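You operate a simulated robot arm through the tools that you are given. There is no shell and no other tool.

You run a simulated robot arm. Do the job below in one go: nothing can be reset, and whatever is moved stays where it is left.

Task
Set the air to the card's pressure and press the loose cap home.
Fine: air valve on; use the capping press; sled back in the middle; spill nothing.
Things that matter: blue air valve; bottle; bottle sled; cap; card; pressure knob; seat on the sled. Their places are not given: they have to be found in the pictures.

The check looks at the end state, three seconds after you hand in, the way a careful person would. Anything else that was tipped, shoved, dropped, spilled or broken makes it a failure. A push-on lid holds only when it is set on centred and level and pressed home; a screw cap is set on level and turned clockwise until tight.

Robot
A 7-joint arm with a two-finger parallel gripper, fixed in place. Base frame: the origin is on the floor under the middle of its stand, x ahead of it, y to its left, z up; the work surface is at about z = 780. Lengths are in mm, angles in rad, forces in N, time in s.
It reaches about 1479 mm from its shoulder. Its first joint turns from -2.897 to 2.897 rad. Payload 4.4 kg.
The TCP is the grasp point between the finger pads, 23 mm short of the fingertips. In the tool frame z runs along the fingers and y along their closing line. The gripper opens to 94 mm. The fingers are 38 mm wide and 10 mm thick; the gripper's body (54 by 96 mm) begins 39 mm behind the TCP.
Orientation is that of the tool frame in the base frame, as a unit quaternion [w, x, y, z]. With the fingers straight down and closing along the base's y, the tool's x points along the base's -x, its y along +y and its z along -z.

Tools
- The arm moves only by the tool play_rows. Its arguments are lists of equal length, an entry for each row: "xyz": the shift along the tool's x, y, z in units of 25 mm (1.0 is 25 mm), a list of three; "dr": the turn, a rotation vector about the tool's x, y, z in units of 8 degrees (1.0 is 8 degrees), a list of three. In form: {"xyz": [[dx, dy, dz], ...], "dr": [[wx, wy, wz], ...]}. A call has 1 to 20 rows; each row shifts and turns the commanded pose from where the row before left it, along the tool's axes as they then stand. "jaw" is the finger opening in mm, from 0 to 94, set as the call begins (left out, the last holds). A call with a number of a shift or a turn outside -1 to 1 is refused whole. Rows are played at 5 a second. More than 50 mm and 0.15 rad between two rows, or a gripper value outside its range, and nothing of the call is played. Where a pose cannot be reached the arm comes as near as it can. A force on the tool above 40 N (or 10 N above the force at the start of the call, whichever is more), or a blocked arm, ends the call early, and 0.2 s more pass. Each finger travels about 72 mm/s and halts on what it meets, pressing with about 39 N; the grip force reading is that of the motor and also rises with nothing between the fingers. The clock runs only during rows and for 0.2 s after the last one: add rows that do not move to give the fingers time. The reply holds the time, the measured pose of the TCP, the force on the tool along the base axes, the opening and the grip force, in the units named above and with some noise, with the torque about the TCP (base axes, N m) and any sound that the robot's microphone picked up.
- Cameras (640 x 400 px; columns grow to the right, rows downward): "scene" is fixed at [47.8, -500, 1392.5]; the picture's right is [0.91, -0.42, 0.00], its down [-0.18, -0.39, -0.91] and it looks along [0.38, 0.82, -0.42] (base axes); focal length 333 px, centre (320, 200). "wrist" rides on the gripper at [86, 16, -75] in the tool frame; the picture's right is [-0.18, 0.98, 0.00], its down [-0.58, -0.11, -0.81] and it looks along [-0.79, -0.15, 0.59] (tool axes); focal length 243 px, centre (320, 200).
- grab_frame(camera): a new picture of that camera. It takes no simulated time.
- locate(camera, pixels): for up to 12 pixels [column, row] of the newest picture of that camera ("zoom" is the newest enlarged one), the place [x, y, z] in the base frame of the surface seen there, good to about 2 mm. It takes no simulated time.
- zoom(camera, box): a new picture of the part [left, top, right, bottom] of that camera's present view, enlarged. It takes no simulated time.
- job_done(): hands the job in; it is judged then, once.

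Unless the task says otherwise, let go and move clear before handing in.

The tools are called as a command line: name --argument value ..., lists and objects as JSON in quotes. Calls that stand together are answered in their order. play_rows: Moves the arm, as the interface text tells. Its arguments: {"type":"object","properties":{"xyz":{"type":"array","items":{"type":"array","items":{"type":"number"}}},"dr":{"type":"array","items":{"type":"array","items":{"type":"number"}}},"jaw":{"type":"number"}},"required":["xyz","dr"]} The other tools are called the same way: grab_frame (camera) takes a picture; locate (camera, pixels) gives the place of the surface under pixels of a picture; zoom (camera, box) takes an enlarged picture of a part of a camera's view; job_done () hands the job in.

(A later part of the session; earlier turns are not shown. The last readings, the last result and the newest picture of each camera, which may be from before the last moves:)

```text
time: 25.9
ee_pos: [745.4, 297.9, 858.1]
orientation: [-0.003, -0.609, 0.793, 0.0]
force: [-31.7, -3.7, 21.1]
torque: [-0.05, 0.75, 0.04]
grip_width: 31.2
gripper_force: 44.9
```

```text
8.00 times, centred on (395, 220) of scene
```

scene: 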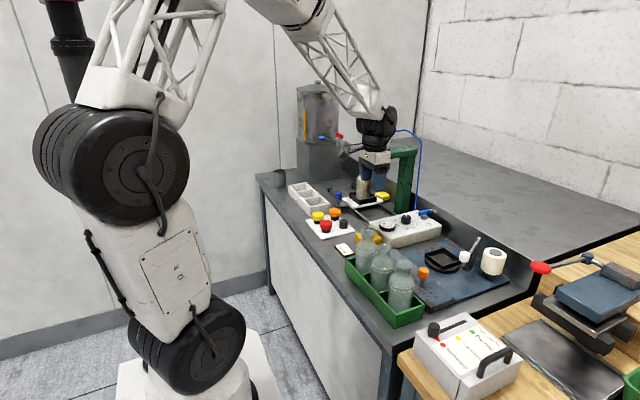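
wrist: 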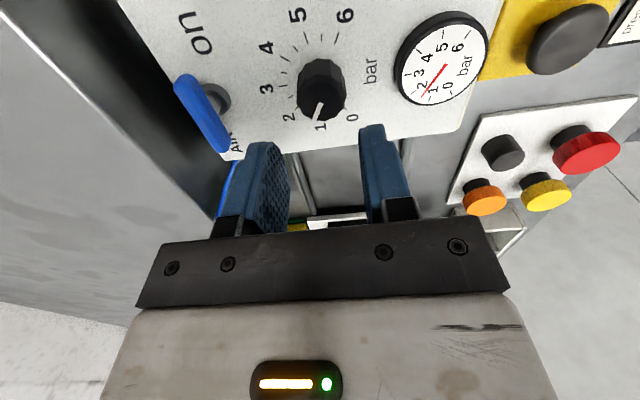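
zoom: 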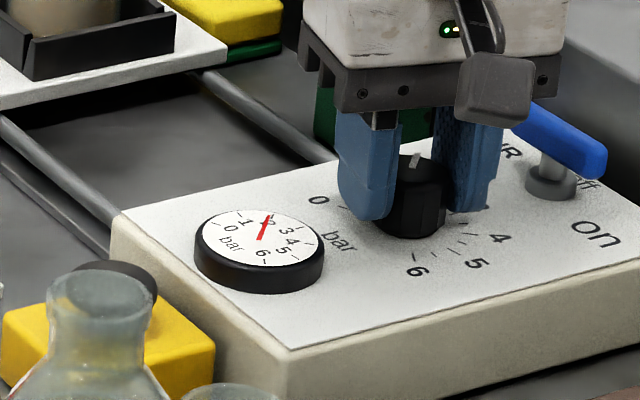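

The knob follows (gauge now near 2). I'll ease the side load by about 1.3 mm in −x and 1 mm up, and turn on.

play_rows --xyz '[[0.013, 0.05, -0.04], [0, 0, 0], [0, 0, 0], [0, 0, 0], [0, 0, 0], [0, 0, 0], [0, 0, 0]]' --dr '[[0, 0, 0], [0, 0, 0.5], [0, 0, 0.5], [0, 0, 0.5], [0, 0, 0.5], [0, 0, 0.5], [0, 0, 0]]'

zoom --camera "scene" --box '[370, 195, 420, 245]'

```text
time: 27.5
ee_pos: [744.4, 298.8, 857.9]
orientation: [-0.002, -0.461, 0.887, -0.001]
force: [11.8, 16.8, -24.6]
torque: [0.46, -0.31, 0.02]
grip_width: 31.2
gripper_force: 45.4
```

```text
8.00 times, centred on (395, 220) of scene
```

zoom: 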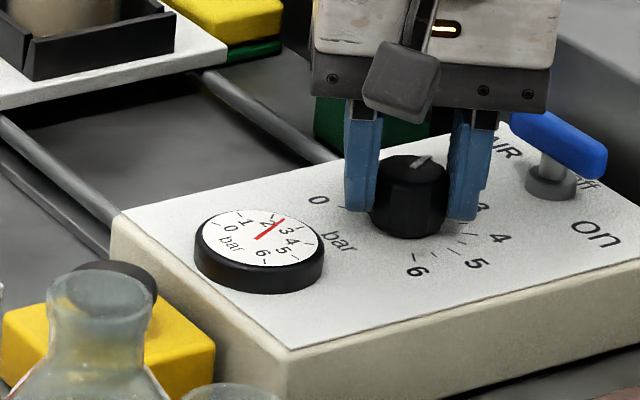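

Gauge is now about 2.5. I'll re-centre slightly and continue turning.

play_rows --xyz '[[-0.029, 0, 0.024], [0, 0, 0], [0, 0, 0], [0, 0, 0], [0, 0, 0], [0, 0, 0], [0, 0, 0]]' --dr '[[0, 0, 0], [0, 0, 0.6], [0, 0, 0.6], [0, 0, 0.6], [0, 0, 0.6], [0, 0, 0.6], [0, 0, 0]]'

zoom --camera "scene" --box '[370, 195, 420, 245]'

```text
time: 29.1
ee_pos: [743.7, 298.7, 858.9]
orientation: [-0.002, -0.267, 0.964, 0.0]
force: [-37.5, 1.3, 13.5]
torque: [0.14, 1.03, 0.06]
grip_width: 31.3
gripper_force: 44.8
```

```text
8.00 times, centred on (395, 220) of scene
```

zoom: 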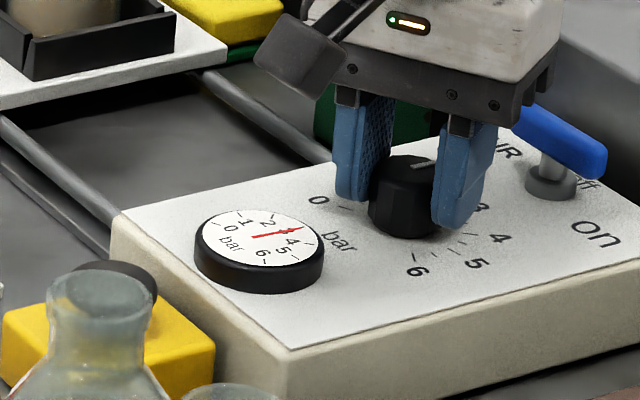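

The knob has turned 60° (gauge just about 3). I'll relieve the −x load by 1.5 mm and carry on clockwise.

play_rows --xyz '[[0.056, 0.024, -0.016], [0, 0, 0], [0, 0, 0], [0, 0, 0], [0, 0, 0], [0, 0, 0]]' --dr '[[0, 0, 0], [0, 0, 0.5], [0, 0, 0.5], [0, 0, 0.5], [0, 0, 0.5], [0, 0, 0]]'

zoom --camera "scene" --box '[370, 195, 420, 245]'

```text
time: 30.5
ee_pos: [742.8, 299.5, 859.1]
orientation: [-0.003, -0.13, 0.992, -0.002]
force: [18.2, 34.5, -17.4]
torque: [0.59, -0.47, 0.0]
grip_width: 31.1
gripper_force: 45.1
```

```text
8.00 times, centred on (395, 220) of scene
```

zoom: 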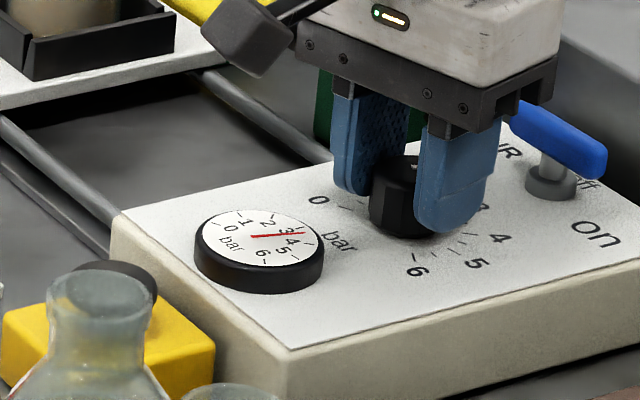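

About 76° turned, gauge ~3.4. I'll re-centre by 1.5 mm in +y and continue.

play_rows --xyz '[[-0.035, 0.053, 0.02], [0, 0, 0], [0, 0, 0], [0, 0, 0], [0, 0, 0], [0, 0, 0]]' --dr '[[0, 0, 0], [0, 0, 0.5], [0, 0, 0.5], [0, 0, 0.5], [0, 0, 0.5], [0, 0, 0]]'

zoom --camera "scene" --box '[370, 195, 420, 245]'

```text
time: 31.9
ee_pos: [743.7, 299.8, 857.9]
orientation: [-0.003, 0.01, 1.0, -0.001]
force: [-11.6, -22.4, 16.3]
torque: [-0.56, 1.02, -0.02]
grip_width: 31.0
gripper_force: 45.0
```

```text
8.00 times, centred on (395, 220) of scene
```

zoom: 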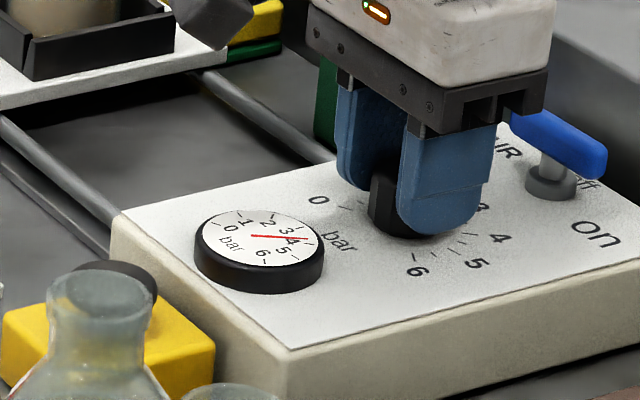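

92° turned, gauge ~3.8. A little more of the same, then fine adjustment.

play_rows --xyz '[[0.012, -0.028, -0.012], [0, 0, 0], [0, 0, 0], [0, 0, 0], [0, 0, 0], [0, 0, 0], [0, 0, 0]]' --dr '[[0, 0, 0], [0, 0, 0.5], [0, 0, 0.5], [0, 0, 0.5], [0, 0, 0.5], [0, 0, 0.5], [0, 0, 0]]'

zoom --camera "scene" --box '[376, 212, 402, 242]'

grab_frame --camera "wrist"

```text
time: 33.5
ee_pos: [743.1, 300.5, 858.2]
orientation: [-0.001, 0.182, 0.983, -0.001]
force: [19.4, 27.1, -11.1]
torque: [0.7, -0.5, 0.03]
grip_width: 31.2
gripper_force: 45.1
```

```text
13.33 times, centred on (389, 227) of scene
```

zoom: 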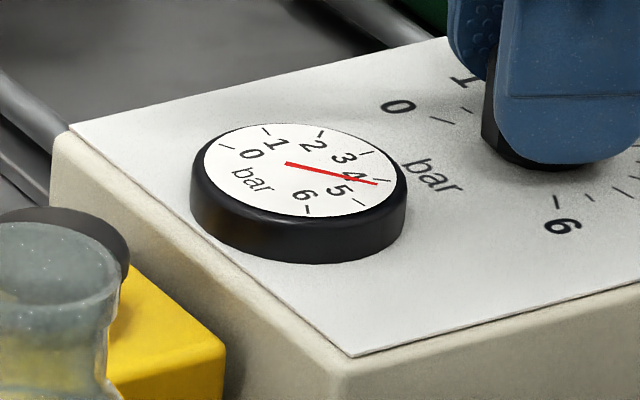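

```text
taken
```

wrist: 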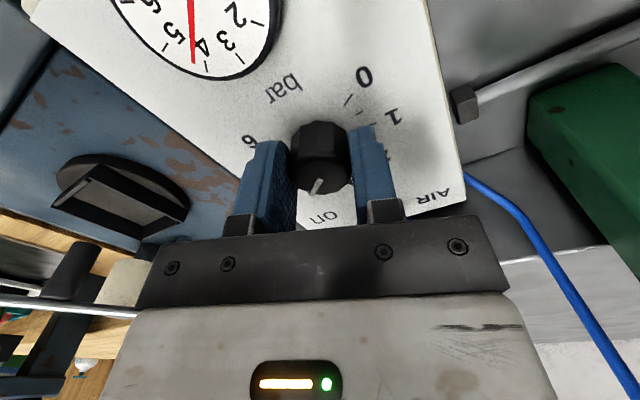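

112° turned; in the wrist view the needle lies a bit past 4. I'll enlarge it to read exactly.

zoom --camera "wrist" --box '[110, 0, 290, 90]'

locate --camera "zoom" --pixels '[[295, 220], [290, 100], [285, 20], [340, 240], [200, 165], [470, 205], [345, 260], [230, 140]]'

```text
3.56 times, centred on (200, 45) of wrist
```

zoom: 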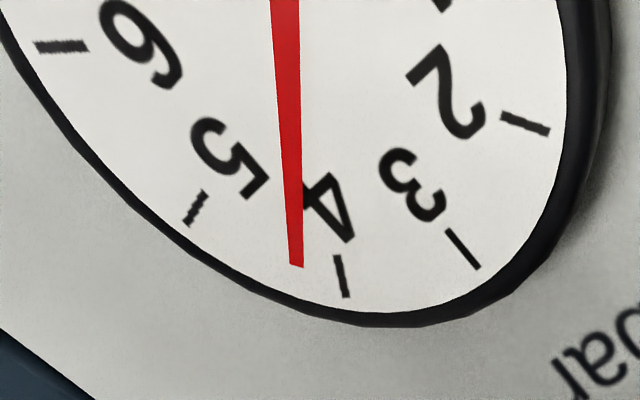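

```text
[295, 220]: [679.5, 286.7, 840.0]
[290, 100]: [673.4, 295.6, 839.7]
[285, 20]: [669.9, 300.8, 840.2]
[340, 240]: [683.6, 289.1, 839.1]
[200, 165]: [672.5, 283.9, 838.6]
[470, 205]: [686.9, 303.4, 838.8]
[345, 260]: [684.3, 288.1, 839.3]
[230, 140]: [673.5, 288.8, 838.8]
```

locate --camera "zoom" --pixels '[[341, 276], [197, 208], [463, 250], [525, 123], [62, 46], [297, 262], [287, 60], [284, 5]]'

```text
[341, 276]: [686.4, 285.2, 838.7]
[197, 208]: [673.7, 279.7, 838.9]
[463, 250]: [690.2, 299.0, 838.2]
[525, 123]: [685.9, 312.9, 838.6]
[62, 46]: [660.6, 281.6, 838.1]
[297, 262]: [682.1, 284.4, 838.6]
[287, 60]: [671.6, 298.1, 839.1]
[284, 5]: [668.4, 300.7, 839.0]
```

By tick fit (centre (670.4,299), 40°/bar) the needle is at 4.28–4.31 bar. I need about 8° more: one unit of turn in two rows.

play_rows --xyz '[[-0.01, 0.042, 0.012], [0, 0, 0], [0, 0, 0], [0, 0, 0], [0, 0, 0]]' --dr '[[0, 0, 0], [0, 0, 0.5], [0, 0, 0.5], [0, 0, 0], [0, 0, 0]]'

grab_frame --camera "wrist"

zoom --camera "wrist" --box '[80, 0, 260, 90]'

zoom --camera "scene" --box '[376, 212, 402, 242]'

```text
time: 34.7
ee_pos: [743.6, 300.6, 859.0]
orientation: [-0.002, 0.25, 0.968, -0.001]
force: [-11.3, 4.0, 22.6]
torque: [0.31, 0.8, -0.03]
grip_width: 31.2
gripper_force: 44.9
```

```text
taken
```

wrist: 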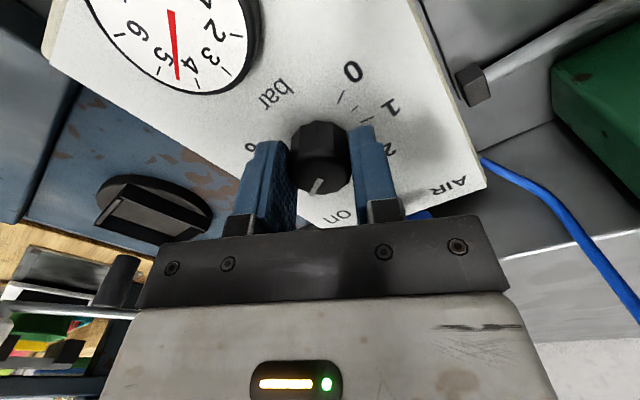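

```text
3.56 times, centred on (170, 45) of wrist
```

zoom: 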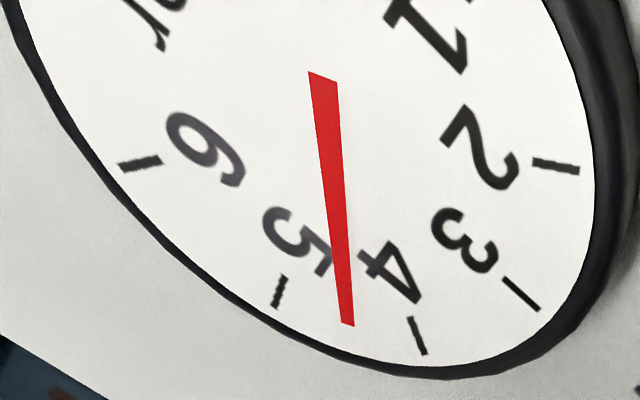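

```text
13.33 times, centred on (389, 227) of scene
```

zoom: 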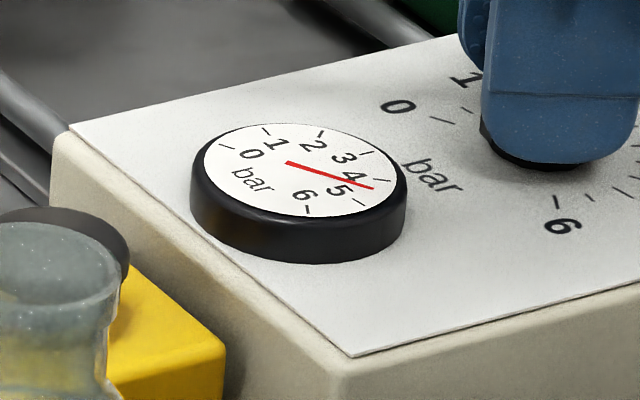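

The needle is now midway between 4 and 5. I'll measure it against the ticks.

zoom --camera "wrist" --box '[80, 0, 260, 90]'

locate --camera "zoom" --pixels '[[417, 335], [279, 292], [521, 294], [556, 166], [140, 164], [347, 322], [324, 80], [335, 200], [320, 110], [341, 270]]'

```text
3.56 times, centred on (170, 45) of wrist
```

zoom: 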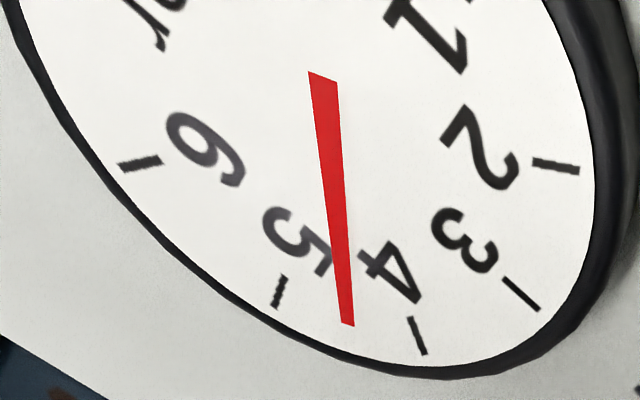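

```text
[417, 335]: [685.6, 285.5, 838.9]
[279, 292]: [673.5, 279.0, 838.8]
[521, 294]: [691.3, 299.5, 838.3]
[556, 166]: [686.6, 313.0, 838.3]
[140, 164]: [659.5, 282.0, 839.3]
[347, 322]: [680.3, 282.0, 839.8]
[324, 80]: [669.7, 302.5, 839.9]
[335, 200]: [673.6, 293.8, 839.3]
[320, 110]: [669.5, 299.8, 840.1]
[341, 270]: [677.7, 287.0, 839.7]
```

The needle reads 4.5 bar within ±0.03. I'll open the fingers, lift straight up, and re-check the gauge.

play_rows --xyz '[[0, 0, 0], [0, 0, 0], [0, 0, 0], [0, 0, -0.8], [0, 0, -0.8], [0, 0, -0.8], [0, 0, -0.8], [0, 0, 0]]' --dr '[[0, 0, 0], [0, 0, 0], [0, 0, 0], [0, 0, 0], [0, 0, 0], [0, 0, 0], [0, 0, 0], [0, 0, 0]]' --jaw 50

zoom --camera "wrist" --box '[130, 0, 350, 140]'

grab_frame --camera "scene"

```text
time: 36.5
ee_pos: [744.6, 301.5, 938.4]
orientation: [-0.002, 0.251, 0.968, -0.002]
force: [0.2, 1.5, -0.1]
torque: [0.01, 0.03, -0.03]
grip_width: 49.8
gripper_force: 0.1
```

```text
2.86 times, centred on (240, 70) of wrist
```

zoom: 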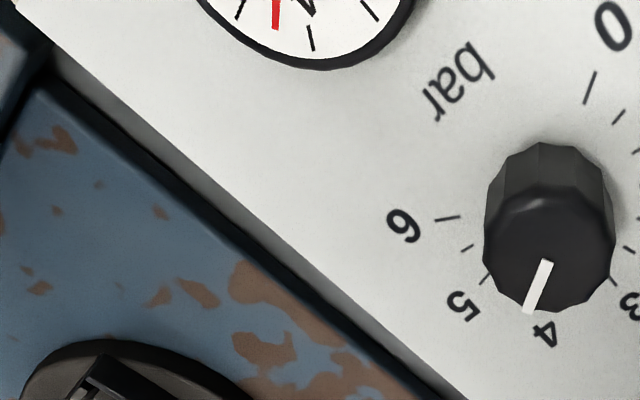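

```text
taken
```

scene: 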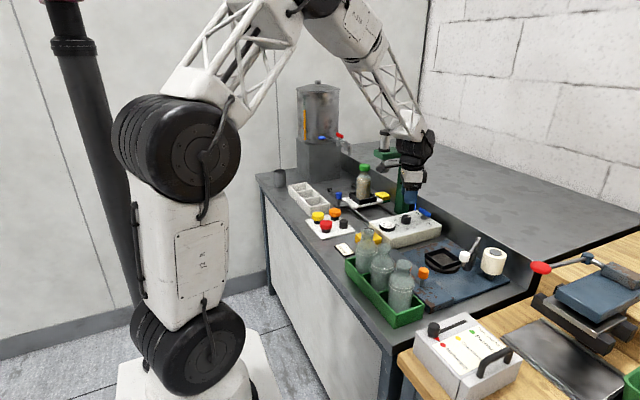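

Gauge and knob stayed at 4.5 after release. Next I'll rise, turn the tool back straight, and retreat toward −x to look at the sled and press.

play_rows --xyz '[[0, 0, -0.8], [0, 0, -0.8], [0, 0, 0], [0, 0, 0], [0.95, 0, 0], [0.95, 0, 0], [0.95, 0, 0], [0.95, 0, 0], [0.95, 0.5, 0], [0.95, 0.8, 0], [0.95, 0.8, 0], [0.95, 0.8, 0], [0, 0.8, 0], [0, 0.8, 0], [0, 0.8, 0], [0, 0.8, 0], [0, 0, 0]]' --dr '[[0, 0, -0.91], [0, 0, -0.91], [0, 0, -0.91], [0, 0, -0.91], [0, 0, 0], [0, 0, 0], [0, 0, 0], [0, 0, 0], [0, 0, 0], [0, 0, 0], [0, 0, 0], [0, 0, 0], [0, 0, 0], [0, 0, 0], [0, 0, 0], [0, 0, 0], [0, 0, 0]]' --jaw 60

grab_frame --camera "wrist"

zoom --camera "scene" --box '[335, 120, 445, 250]'

```text
time: 40.1
ee_pos: [553.6, 453.3, 978.4]
orientation: [-0.002, -0.001, 1.0, -0.001]
force: [0.5, -0.2, -0.1]
torque: [-0.01, -0.02, 0.0]
grip_width: 59.9
gripper_force: 0.1
```

```text
taken
```

wrist: 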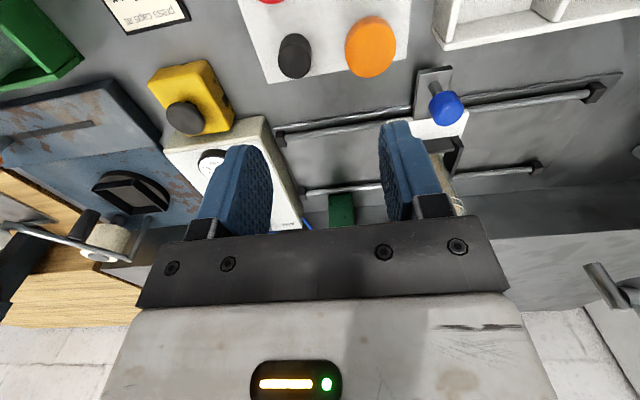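

```text
3.08 times, centred on (390, 185) of scene
```

zoom: 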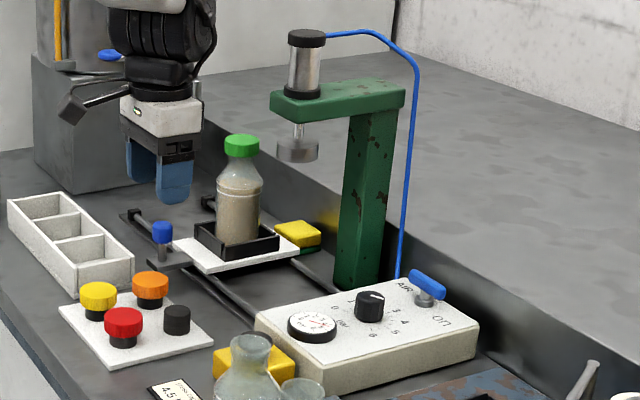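

Now I'll locate the sled plate, seat, handle, sponge, ram and cap precisely.

zoom --camera "scene" --box '[335, 150, 415, 215]'

locate --camera "zoom" --pixels '[[232, 92], [205, 108], [262, 108], [335, 130], [380, 145], [425, 130], [380, 105], [60, 330], [190, 372], [385, 345], [340, 300], [430, 330]]'

locate --camera "zoom" --pixels '[[370, 350], [395, 300], [30, 305], [30, 350], [15, 385], [115, 310], [190, 365], [320, 325], [190, 325], [280, 320], [235, 330], [435, 340]]'

```text
6.15 times, centred on (375, 182) of scene
```

zoom: 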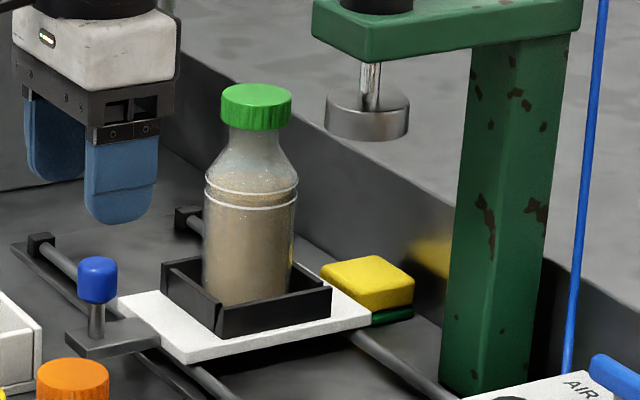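

```text
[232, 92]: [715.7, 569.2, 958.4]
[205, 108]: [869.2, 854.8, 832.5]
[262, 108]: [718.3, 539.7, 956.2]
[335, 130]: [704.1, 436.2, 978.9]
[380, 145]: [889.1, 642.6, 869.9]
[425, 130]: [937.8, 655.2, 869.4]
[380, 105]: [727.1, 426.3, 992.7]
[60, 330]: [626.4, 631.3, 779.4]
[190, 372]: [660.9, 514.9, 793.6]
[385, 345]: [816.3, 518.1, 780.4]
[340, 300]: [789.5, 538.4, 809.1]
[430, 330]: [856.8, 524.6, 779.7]
```

```text
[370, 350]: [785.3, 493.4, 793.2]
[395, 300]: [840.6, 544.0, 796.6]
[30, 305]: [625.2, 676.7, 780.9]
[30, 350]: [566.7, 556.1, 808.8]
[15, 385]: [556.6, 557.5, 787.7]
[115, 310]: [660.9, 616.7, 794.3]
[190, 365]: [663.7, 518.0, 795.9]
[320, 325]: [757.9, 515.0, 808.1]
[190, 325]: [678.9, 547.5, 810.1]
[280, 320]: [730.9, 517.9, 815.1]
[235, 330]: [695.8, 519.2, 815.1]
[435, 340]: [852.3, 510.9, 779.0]
```

locate --camera "zoom" --pixels '[[125, 298], [192, 352], [365, 318], [345, 285], [330, 270], [365, 262], [410, 285], [370, 305], [375, 320], [405, 315], [256, 95], [285, 95]]'

locate --camera "zoom" --pixels '[[97, 262], [80, 275], [115, 275], [97, 298], [95, 320], [70, 335], [95, 355], [150, 335], [330, 115], [368, 118], [405, 115], [368, 90]]'

```text
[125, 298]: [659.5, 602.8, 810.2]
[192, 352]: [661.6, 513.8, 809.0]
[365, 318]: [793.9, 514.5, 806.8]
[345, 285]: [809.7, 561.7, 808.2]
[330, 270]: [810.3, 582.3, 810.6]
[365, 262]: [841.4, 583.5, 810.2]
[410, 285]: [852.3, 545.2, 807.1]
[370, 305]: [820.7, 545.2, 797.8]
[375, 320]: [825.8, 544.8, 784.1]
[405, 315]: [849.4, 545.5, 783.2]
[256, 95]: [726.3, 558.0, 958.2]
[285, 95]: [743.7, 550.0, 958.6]
```

```text
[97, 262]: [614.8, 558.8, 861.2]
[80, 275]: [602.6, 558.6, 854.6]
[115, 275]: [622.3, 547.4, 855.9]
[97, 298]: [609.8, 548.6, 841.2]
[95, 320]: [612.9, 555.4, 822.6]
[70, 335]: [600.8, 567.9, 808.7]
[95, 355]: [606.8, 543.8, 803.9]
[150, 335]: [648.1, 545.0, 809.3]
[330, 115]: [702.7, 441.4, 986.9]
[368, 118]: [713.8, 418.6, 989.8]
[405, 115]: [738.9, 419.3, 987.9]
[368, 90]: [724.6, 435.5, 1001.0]
```

Sled plate spans x 660–795, y 514–603 (centre y≈558.5); ram centre ≈(722,438), bottom z≈977; cap top z≈959. I'll check the caps board, which lies near the handle's path, and the rail ends.

zoom --camera "scene" --box '[295, 180, 385, 250]'

locate --camera "zoom" --pixels '[[280, 195], [315, 200], [340, 270], [345, 295], [365, 285], [210, 245], [155, 210], [395, 295], [235, 350], [290, 170], [470, 340], [455, 370]]'

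zoom --camera "wrist" --box '[260, 0, 640, 240]'

```text
5.71 times, centred on (340, 215) of scene
```

zoom: 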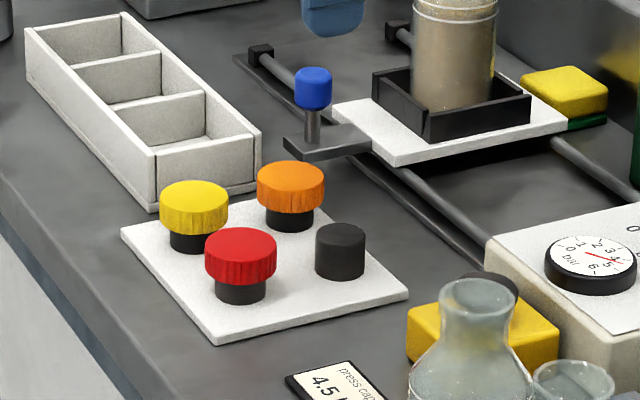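

```text
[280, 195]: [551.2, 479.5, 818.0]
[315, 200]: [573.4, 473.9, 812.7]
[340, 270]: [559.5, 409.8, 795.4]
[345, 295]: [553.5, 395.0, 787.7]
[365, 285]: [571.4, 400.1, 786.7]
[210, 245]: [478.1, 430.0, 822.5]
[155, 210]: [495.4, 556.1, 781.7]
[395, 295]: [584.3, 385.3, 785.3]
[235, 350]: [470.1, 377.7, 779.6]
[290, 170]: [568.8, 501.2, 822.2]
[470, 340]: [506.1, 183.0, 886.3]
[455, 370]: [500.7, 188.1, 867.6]
```

```text
1.67 times, centred on (450, 120) of wrist
```

zoom: 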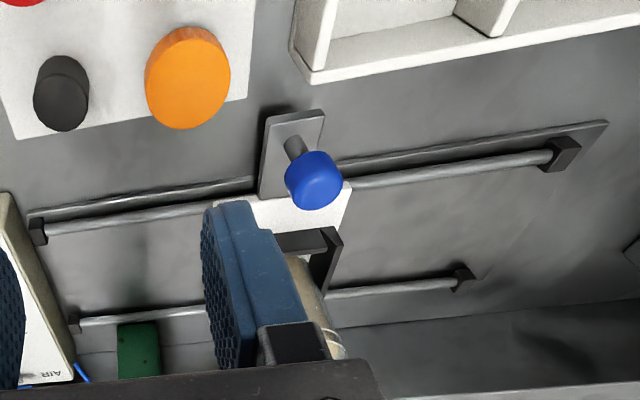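

The caps board (orange cap top z≈822, x≤585) lies clear of the handle's path. I'll move above the sled's blue handle at (613,557).

play_rows --xyz '[[-0.475, 0.83, 0.464], [-0.475, 0.83, 0.464], [-0.475, 0.83, 0.464], [-0.475, 0.83, 0.464], [-0.475, 0.83, 0.464], [0, 0, 0]]' --dr '[[0, 0, 0], [0, 0, 0], [0, 0, 0], [0, 0, 0], [0, 0, 0], [0, 0, 0]]' --jaw 50

grab_frame --camera "wrist"

zoom --camera "scene" --box '[305, 140, 405, 220]'

```text
time: 41.5
ee_pos: [611.9, 558.0, 920.8]
orientation: [-0.002, -0.001, 1.0, 0.0]
force: [0.0, -0.4, -0.6]
torque: [0.02, -0.02, -0.01]
grip_width: 50.2
gripper_force: 0.0
```

```text
taken
```

wrist: 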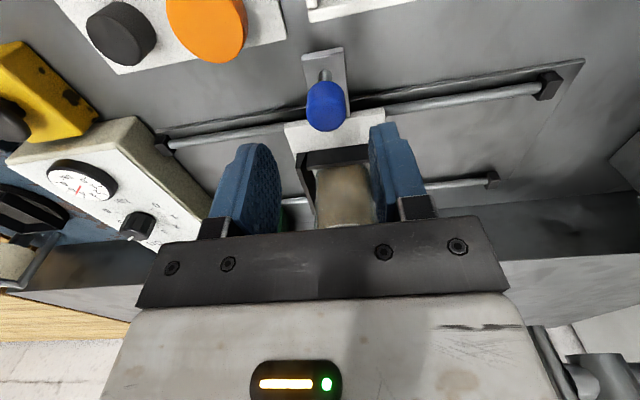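

```text
5.00 times, centred on (355, 180) of scene
```

zoom: 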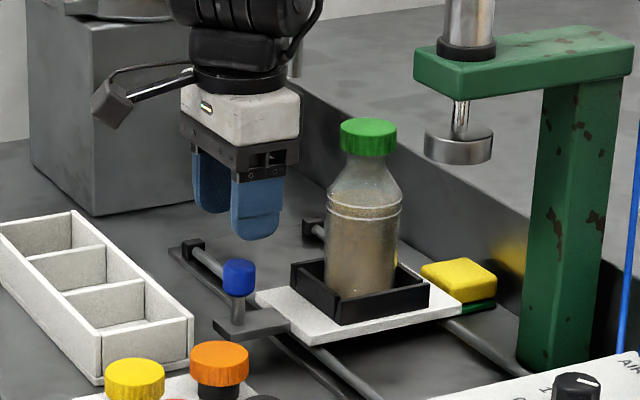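

The handle shows at (327,105) in the wrist view. I'll get its exact place before lowering.

locate --camera "wrist" --pixels '[[327, 90], [327, 105], [327, 120], [310, 105], [344, 105], [327, 128], [325, 78], [340, 190], [345, 140]]'

```text
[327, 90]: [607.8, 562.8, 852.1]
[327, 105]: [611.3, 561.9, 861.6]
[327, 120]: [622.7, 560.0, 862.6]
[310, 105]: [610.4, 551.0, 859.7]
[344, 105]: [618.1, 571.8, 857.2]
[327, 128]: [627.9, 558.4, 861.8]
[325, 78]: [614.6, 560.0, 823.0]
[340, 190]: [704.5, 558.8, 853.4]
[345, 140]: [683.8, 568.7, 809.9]
```

Handle centre ≈(617,560), top z≈862, radius ≈11. I'll descend around it and close.

play_rows --xyz '[[-0.2, 0.07, 0], [0, 0, 0.6], [0, 0, 0.6], [0, 0, 0.6], [0, 0, 0.6], [0, 0, 0]]' --dr '[[0, 0, 0], [0, 0, 0], [0, 0, 0], [0, 0, 0], [0, 0, 0], [0, 0, 0]]'

zoom --camera "scene" --box '[305, 140, 405, 220]'

grab_frame --camera "wrist"

```text
time: 42.9
ee_pos: [618.6, 559.2, 858.8]
orientation: [-0.002, -0.002, 1.0, -0.001]
force: [0.4, -1.1, 0.4]
torque: [0.0, -0.05, 0.0]
grip_width: 50.0
gripper_force: 0.0
```

```text
5.00 times, centred on (355, 180) of scene
```

zoom: 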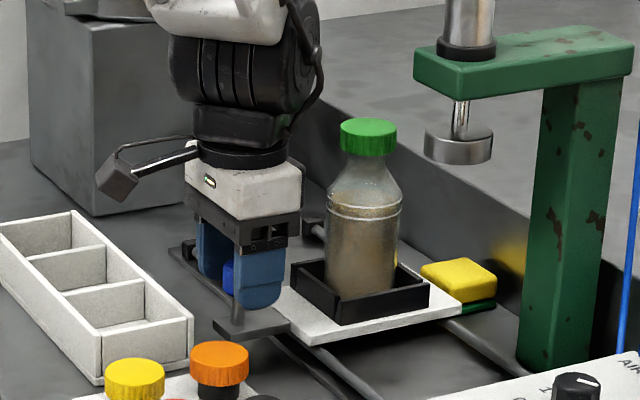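

```text
taken
```

wrist: 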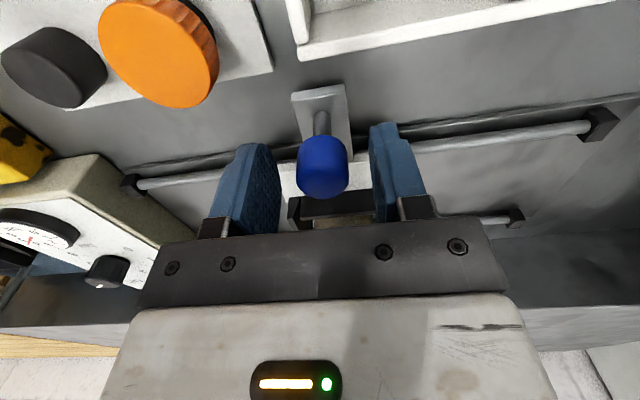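

The blue handle at (322,165) is between the fingers. I'll close in two steps so the sled isn't jerked.

play_rows --xyz '[[0, 0, 0], [0, 0, 0]]' --dr '[[0, 0, 0], [0, 0, 0]]' --jaw 27

play_rows --xyz '[[0, 0, 0], [0, 0, 0]]' --dr '[[0, 0, 0], [0, 0, 0]]' --jaw 0

zoom --camera "scene" --box '[305, 140, 405, 220]'

```text
time: 43.5
ee_pos: [617.7, 558.4, 860.3]
orientation: [-0.002, -0.001, 1.0, -0.001]
force: [1.1, 0.9, -0.5]
torque: [0.05, 0.02, 0.01]
grip_width: 26.9
gripper_force: 0.1
```

```text
time: 44.1
ee_pos: [618.5, 557.7, 859.9]
orientation: [-0.002, -0.001, 1.0, -0.001]
force: [-0.9, 0.8, -0.9]
torque: [0.05, -0.01, -0.02]
grip_width: 25.3
gripper_force: 45.0
```

```text
5.00 times, centred on (355, 180) of scene
```

zoom: 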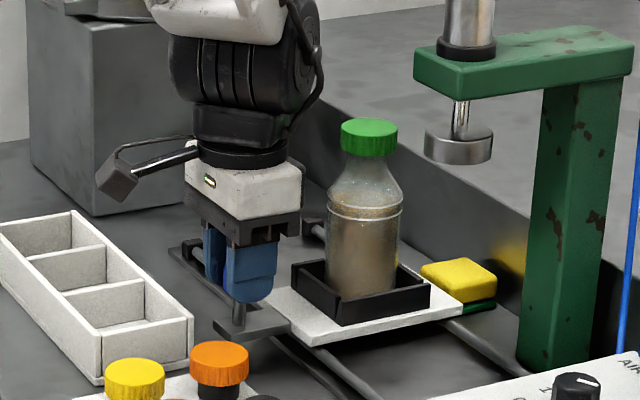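

Grip is firm at 25.3 mm with no side load — the sled floats freely. I'll slide it toward the press (−y) slowly, about half way first.

play_rows --xyz '[[0, -0.05, 0], [0, -0.1, 0], [0, -0.15, 0], [0, -0.2, 0], [0, -0.2, 0], [0, -0.2, 0], [0, -0.2, 0], [0, -0.2, 0], [0, -0.2, 0], [0, -0.2, 0], [0, -0.2, 0], [0, -0.2, 0], [0, -0.15, 0], [0, -0.1, 0], [0, -0.05, 0], [0, 0, 0]]' --dr '[[0, 0, 0], [0, 0, 0], [0, 0, 0], [0, 0, 0], [0, 0, 0], [0, 0, 0], [0, 0, 0], [0, 0, 0], [0, 0, 0], [0, 0, 0], [0, 0, 0], [0, 0, 0], [0, 0, 0], [0, 0, 0], [0, 0, 0], [0, 0, 0]]'

zoom --camera "scene" --box '[315, 140, 425, 230]'

```text
time: 47.5
ee_pos: [617.3, 499.8, 859.2]
orientation: [-0.002, 0.0, 1.0, -0.001]
force: [-9.6, -0.8, -15.6]
torque: [-0.04, 0.23, 0.02]
grip_width: 25.3
gripper_force: 44.8
```

```text
4.44 times, centred on (370, 185) of scene
```

zoom: 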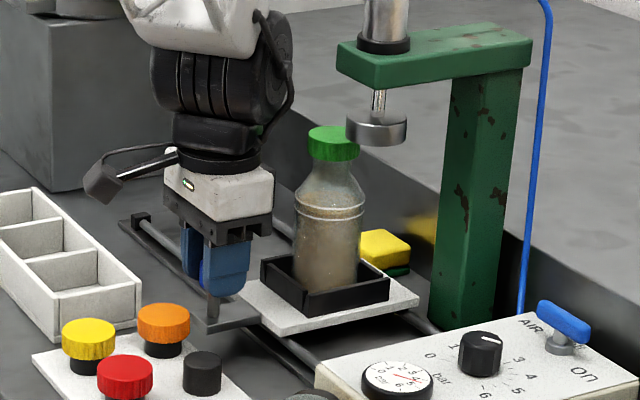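

The sled slides well with the bottle upright and cap on. Before going further I'll check the clearance between the wrist and the press beam's end.

locate --camera "zoom" --pixels '[[345, 60], [372, 80], [372, 62], [385, 40], [360, 30], [265, 130], [255, 160], [275, 60], [290, 90], [270, 200]]'

grab_frame --camera "scene"

```text
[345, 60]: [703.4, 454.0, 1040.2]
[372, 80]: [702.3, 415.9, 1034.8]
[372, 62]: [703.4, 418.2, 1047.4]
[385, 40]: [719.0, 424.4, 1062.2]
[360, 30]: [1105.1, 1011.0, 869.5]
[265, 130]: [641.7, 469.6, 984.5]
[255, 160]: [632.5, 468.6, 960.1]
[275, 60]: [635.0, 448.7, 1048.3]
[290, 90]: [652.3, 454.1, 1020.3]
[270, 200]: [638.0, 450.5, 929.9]
```

```text
taken
```

scene: 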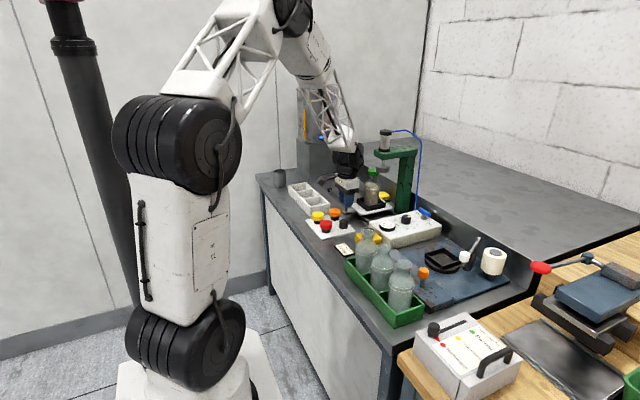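

The beam's end is at x≈703 while the wrist stays at x≲665, so it's clear. I'll slide the sled the rest of the way, about 59 mm more.

play_rows --xyz '[[0, -0.05, 0], [0, -0.1, 0], [0, -0.15, 0], [0, -0.2, 0], [0, -0.2, 0], [0, -0.2, 0], [0, -0.2, 0], [0, -0.2, 0], [0, -0.2, 0], [0, -0.2, 0], [0, -0.2, 0], [0, -0.2, 0], [0, -0.15, 0], [0, -0.08, 0], [0, -0.05, 0], [0, 0, 0]]' --dr '[[0, 0, 0], [0, 0, 0], [0, 0, 0], [0, 0, 0], [0, 0, 0], [0, 0, 0], [0, 0, 0], [0, 0, 0], [0, 0, 0], [0, 0, 0], [0, 0, 0], [0, 0, 0], [0, 0, 0], [0, 0, 0], [0, 0, 0], [0, 0, 0]]'

zoom --camera "scene" --box '[325, 140, 425, 230]'

grab_frame --camera "wrist"

```text
time: 50.9
ee_pos: [617.7, 438.2, 860.1]
orientation: [-0.002, 0.0, 1.0, -0.001]
force: [-20.7, 19.6, -25.2]
torque: [0.3, 0.5, 0.06]
grip_width: 25.4
gripper_force: 44.5
```

```text
4.44 times, centred on (375, 185) of scene
```

zoom: 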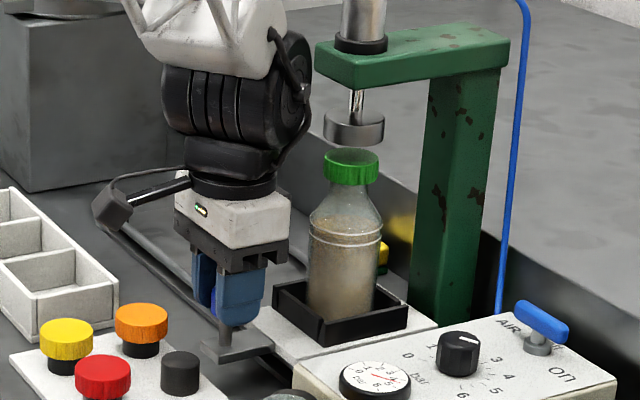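

```text
taken
```

wrist: 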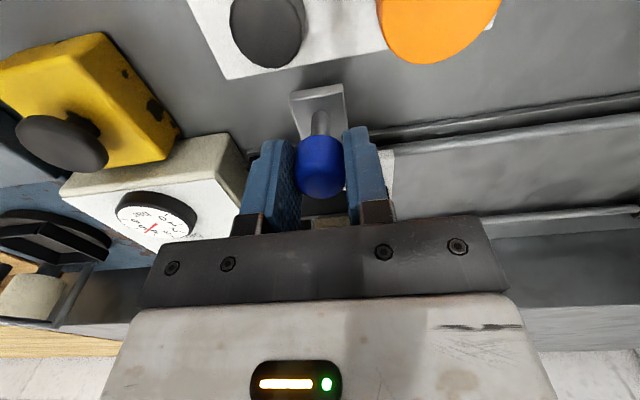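

The bottle is now under the ram (cap centre column ≈351, disc ≈354 in the enlarged view). I'll zoom tighter and measure cap-versus-ram alignment.

zoom --camera "scene" --box '[380, 150, 430, 185]'

zoom --camera "scene" --box '[360, 155, 410, 190]'

```text
11.43 times, centred on (405, 168) of scene
```

zoom: 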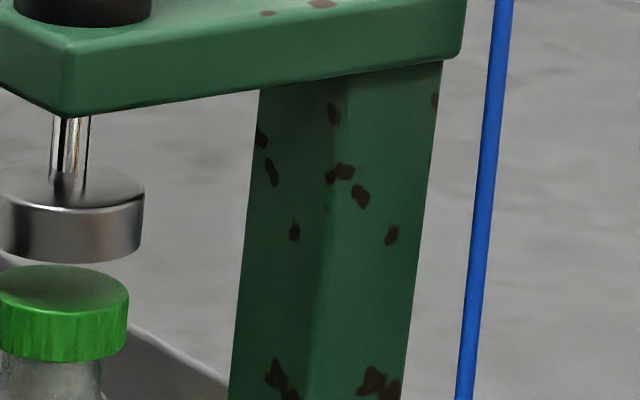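

```text
11.43 times, centred on (385, 172) of scene
```

zoom: 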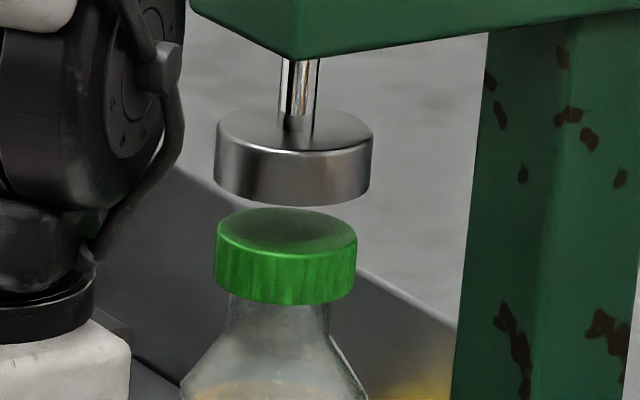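

locate --camera "zoom" --pixels '[[285, 290], [285, 270], [285, 235], [218, 260], [353, 260], [294, 185], [294, 165], [218, 160], [370, 160], [294, 202], [260, 260], [320, 260]]'

locate --camera "zoom" --pixels '[[250, 285], [320, 285], [250, 180], [340, 180], [300, 85], [300, 100], [285, 215], [294, 130], [285, 255], [294, 150]]'

```text
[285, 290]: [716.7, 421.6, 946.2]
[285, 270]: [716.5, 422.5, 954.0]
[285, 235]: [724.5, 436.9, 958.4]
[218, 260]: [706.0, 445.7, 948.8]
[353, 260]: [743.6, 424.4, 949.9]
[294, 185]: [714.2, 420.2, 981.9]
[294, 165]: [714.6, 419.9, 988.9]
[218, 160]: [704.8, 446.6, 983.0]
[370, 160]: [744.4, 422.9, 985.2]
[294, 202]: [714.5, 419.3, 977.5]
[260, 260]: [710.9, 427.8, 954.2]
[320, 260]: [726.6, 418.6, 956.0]
```

```text
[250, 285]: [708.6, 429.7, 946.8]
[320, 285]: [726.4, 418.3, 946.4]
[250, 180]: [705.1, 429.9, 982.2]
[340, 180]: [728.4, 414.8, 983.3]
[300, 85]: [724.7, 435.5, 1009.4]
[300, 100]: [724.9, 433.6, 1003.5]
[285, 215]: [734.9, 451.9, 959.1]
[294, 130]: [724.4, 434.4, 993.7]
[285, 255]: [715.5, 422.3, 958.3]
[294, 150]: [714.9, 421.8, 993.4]
```

Cap centre ≈(725.7,441.8) and ram centre ≈(724.6,442): aligned within about 1 mm. I'll hold still a moment, then let go gently and lift off the handle.

play_rows --xyz '[[0, 0, 0], [0, 0, 0]]' --dr '[[0, 0, 0], [0, 0, 0]]'

```text
time: 51.5
ee_pos: [618.1, 439.5, 860.3]
orientation: [-0.002, 0.0, 1.0, -0.002]
force: [-26.1, 26.3, -24.0]
torque: [0.4, 0.56, 0.1]
grip_width: 25.3
gripper_force: 45.2
```

There's a steady load (−26, +26, −24 N) from small misfit, so I'll ease each axis by about 1 mm before opening.

play_rows --xyz '[[0.048, 0.04, 0.04], [0, 0, 0]]' --dr '[[0, 0, 0], [0, 0, 0]]'

```text
time: 52.1
ee_pos: [617.9, 440.3, 859.7]
orientation: [-0.002, 0.0, 1.0, -0.001]
force: [2.1, 1.8, -14.7]
torque: [-0.02, 0.15, -0.07]
grip_width: 25.6
gripper_force: 45.3
```

Loads are now near zero in x and y. I'll open the jaw gently and rise clear of the handle.

play_rows --xyz '[[0, 0, 0], [0, 0, 0], [0, 0, 0], [0, 0, -0.6], [0, 0, -0.8], [0, 0, -0.8], [0, 0, 0]]' --dr '[[0, 0, 0], [0, 0, 0], [0, 0, 0], [0, 0, 0], [0, 0, 0], [0, 0, 0], [0, 0, 0]]' --jaw 50

zoom --camera "scene" --box '[360, 155, 410, 190]'

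zoom --camera "scene" --box '[325, 150, 435, 250]'

grab_frame --camera "wrist"

```text
time: 53.7
ee_pos: [616.6, 440.3, 915.5]
orientation: [-0.001, -0.001, 1.0, -0.001]
force: [0.5, 0.5, -0.3]
torque: [-0.01, 0.01, 0.02]
grip_width: 50.2
gripper_force: 0.1
```

```text
11.43 times, centred on (385, 172) of scene
```

zoom: 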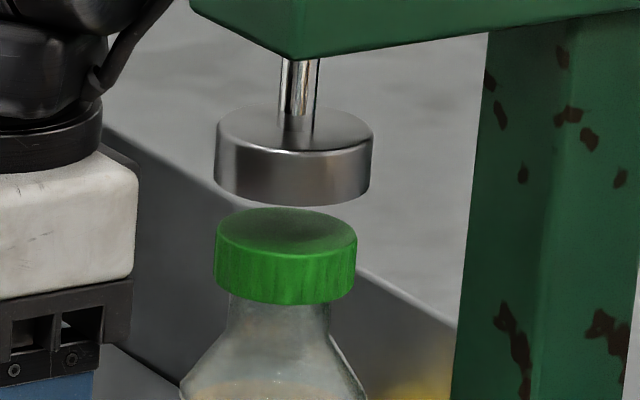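

```text
4.00 times, centred on (380, 200) of scene
```

zoom: 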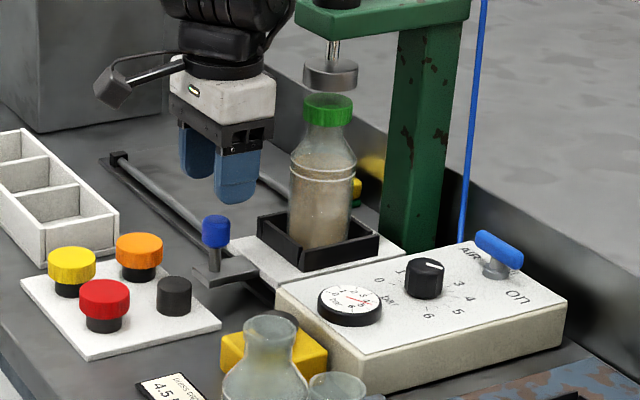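

```text
taken
```

wrist: 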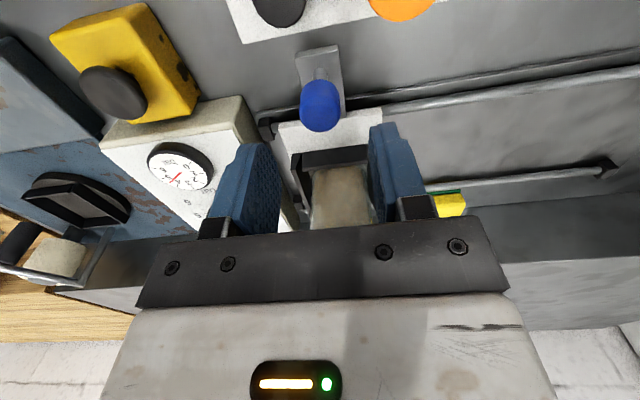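

The sled stayed put with the cap under the ram. Next, locate the yellow press box and its dark mushroom button at (113,93) in the wrist view.

locate --camera "wrist" --pixels '[[113, 93], [82, 90], [145, 97], [113, 70], [113, 118], [110, 105], [70, 40], [140, 15], [195, 100], [160, 60], [100, 45], [175, 110]]'

zoom --camera "wrist" --box '[20, 0, 240, 140]'

```text
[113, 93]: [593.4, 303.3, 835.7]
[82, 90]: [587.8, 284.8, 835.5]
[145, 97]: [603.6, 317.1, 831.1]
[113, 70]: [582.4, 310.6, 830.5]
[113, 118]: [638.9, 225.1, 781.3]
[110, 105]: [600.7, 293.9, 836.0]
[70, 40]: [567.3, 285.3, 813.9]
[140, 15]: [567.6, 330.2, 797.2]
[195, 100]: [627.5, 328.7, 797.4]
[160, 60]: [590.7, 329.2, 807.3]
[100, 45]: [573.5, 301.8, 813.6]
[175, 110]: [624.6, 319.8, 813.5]
```

```text
2.86 times, centred on (130, 70) of wrist
```

zoom: 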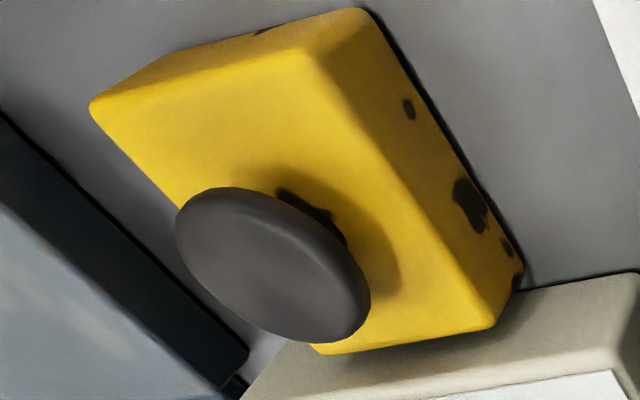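

The button's centre is about (595,300), top z≈836. I'll close the fingers and move above it.

play_rows --xyz '[[0.123, -0.802, 0], [0.123, -0.802, 0], [0.123, -0.802, 0.2], [0.123, -0.802, 0.2], [0.123, -0.802, 0.2], [0.123, -0.802, 0.2], [0.123, -0.802, 0.2], [0, 0, 0]]' --dr '[[0, 0, 0], [0, 0, 0], [0, 0, 0], [0, 0, 0], [0, 0, 0], [0, 0, 0], [0, 0, 0], [0, 0, 0]]' --jaw 0

grab_frame --camera "wrist"

zoom --camera "scene" --box '[325, 150, 435, 250]'

```text
time: 55.5
ee_pos: [595.3, 299.4, 891.1]
orientation: [-0.002, -0.002, 1.0, -0.001]
force: [0.5, 0.1, -0.1]
torque: [0.02, 0.01, 0.02]
grip_width: 0.1
gripper_force: 38.7
```

```text
taken
```

wrist: 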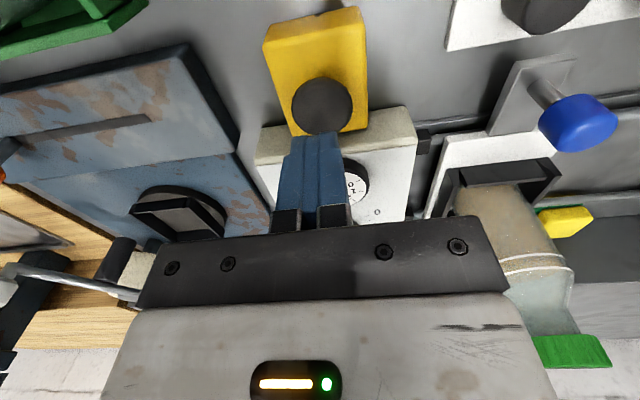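

```text
4.00 times, centred on (380, 200) of scene
```

zoom: 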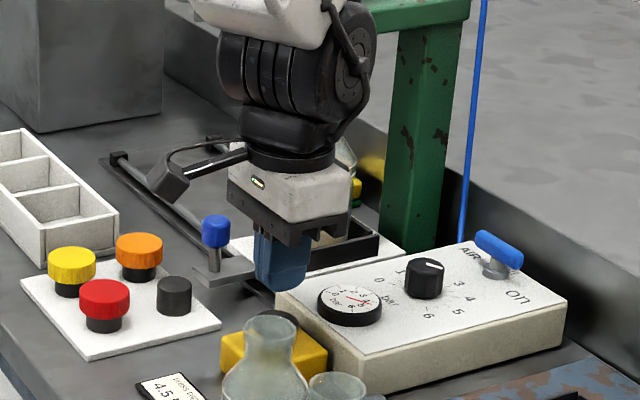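

locate --camera "wrist" --pixels '[[322, 82], [322, 105], [295, 105], [350, 105], [322, 128], [310, 75], [335, 75]]'

```text
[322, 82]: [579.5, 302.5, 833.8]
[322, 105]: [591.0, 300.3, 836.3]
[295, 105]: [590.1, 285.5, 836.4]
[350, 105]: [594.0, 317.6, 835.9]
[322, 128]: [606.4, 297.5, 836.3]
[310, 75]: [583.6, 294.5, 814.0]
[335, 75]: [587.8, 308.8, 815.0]
```

The button centre is (594,300), so I'm on it. I'll descend to just above contact, then press in small steps.

play_rows --xyz '[[0, 0, 0.5], [0, 0, 0.4], [0, 0, 0.2], [0, 0, 0]]' --dr '[[0, 0, 0], [0, 0, 0], [0, 0, 0], [0, 0, 0]]'

play_rows --xyz '[[0, 0, 0.08], [0, 0, 0.08], [0, 0, 0.08], [0, 0, 0]]' --dr '[[0, 0, 0], [0, 0, 0], [0, 0, 0], [0, 0, 0]]'

zoom --camera "scene" --box '[355, 150, 415, 250]'

grab_frame --camera "wrist"

```text
time: 56.5
ee_pos: [595.3, 299.2, 862.5]
orientation: [-0.002, -0.001, 1.0, -0.001]
force: [0.3, 0.2, 0.0]
torque: [0.01, 0.03, -0.01]
grip_width: 0.0
gripper_force: 38.8
```

```text
time: 57.5
ee_pos: [594.2, 298.5, 857.5]
orientation: [-0.002, -0.002, 1.0, -0.001]
force: [-0.7, 1.4, 2.9]
torque: [0.01, 0.02, 0.01]
grip_width: 0.1
gripper_force: 38.3
```

```text
4.00 times, centred on (385, 200) of scene
```

zoom: 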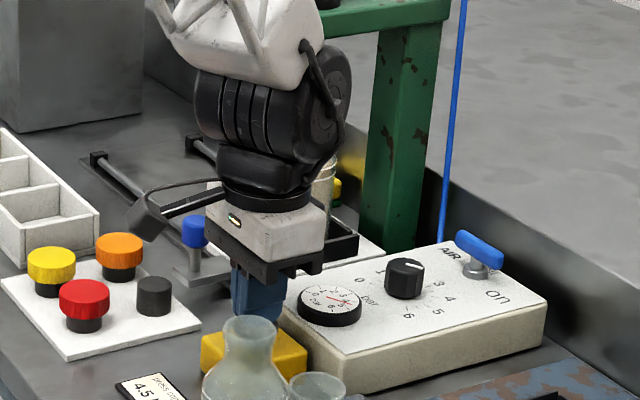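

```text
taken
```

wrist: 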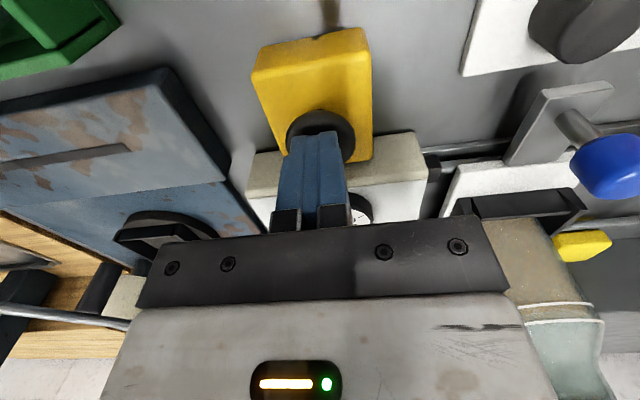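

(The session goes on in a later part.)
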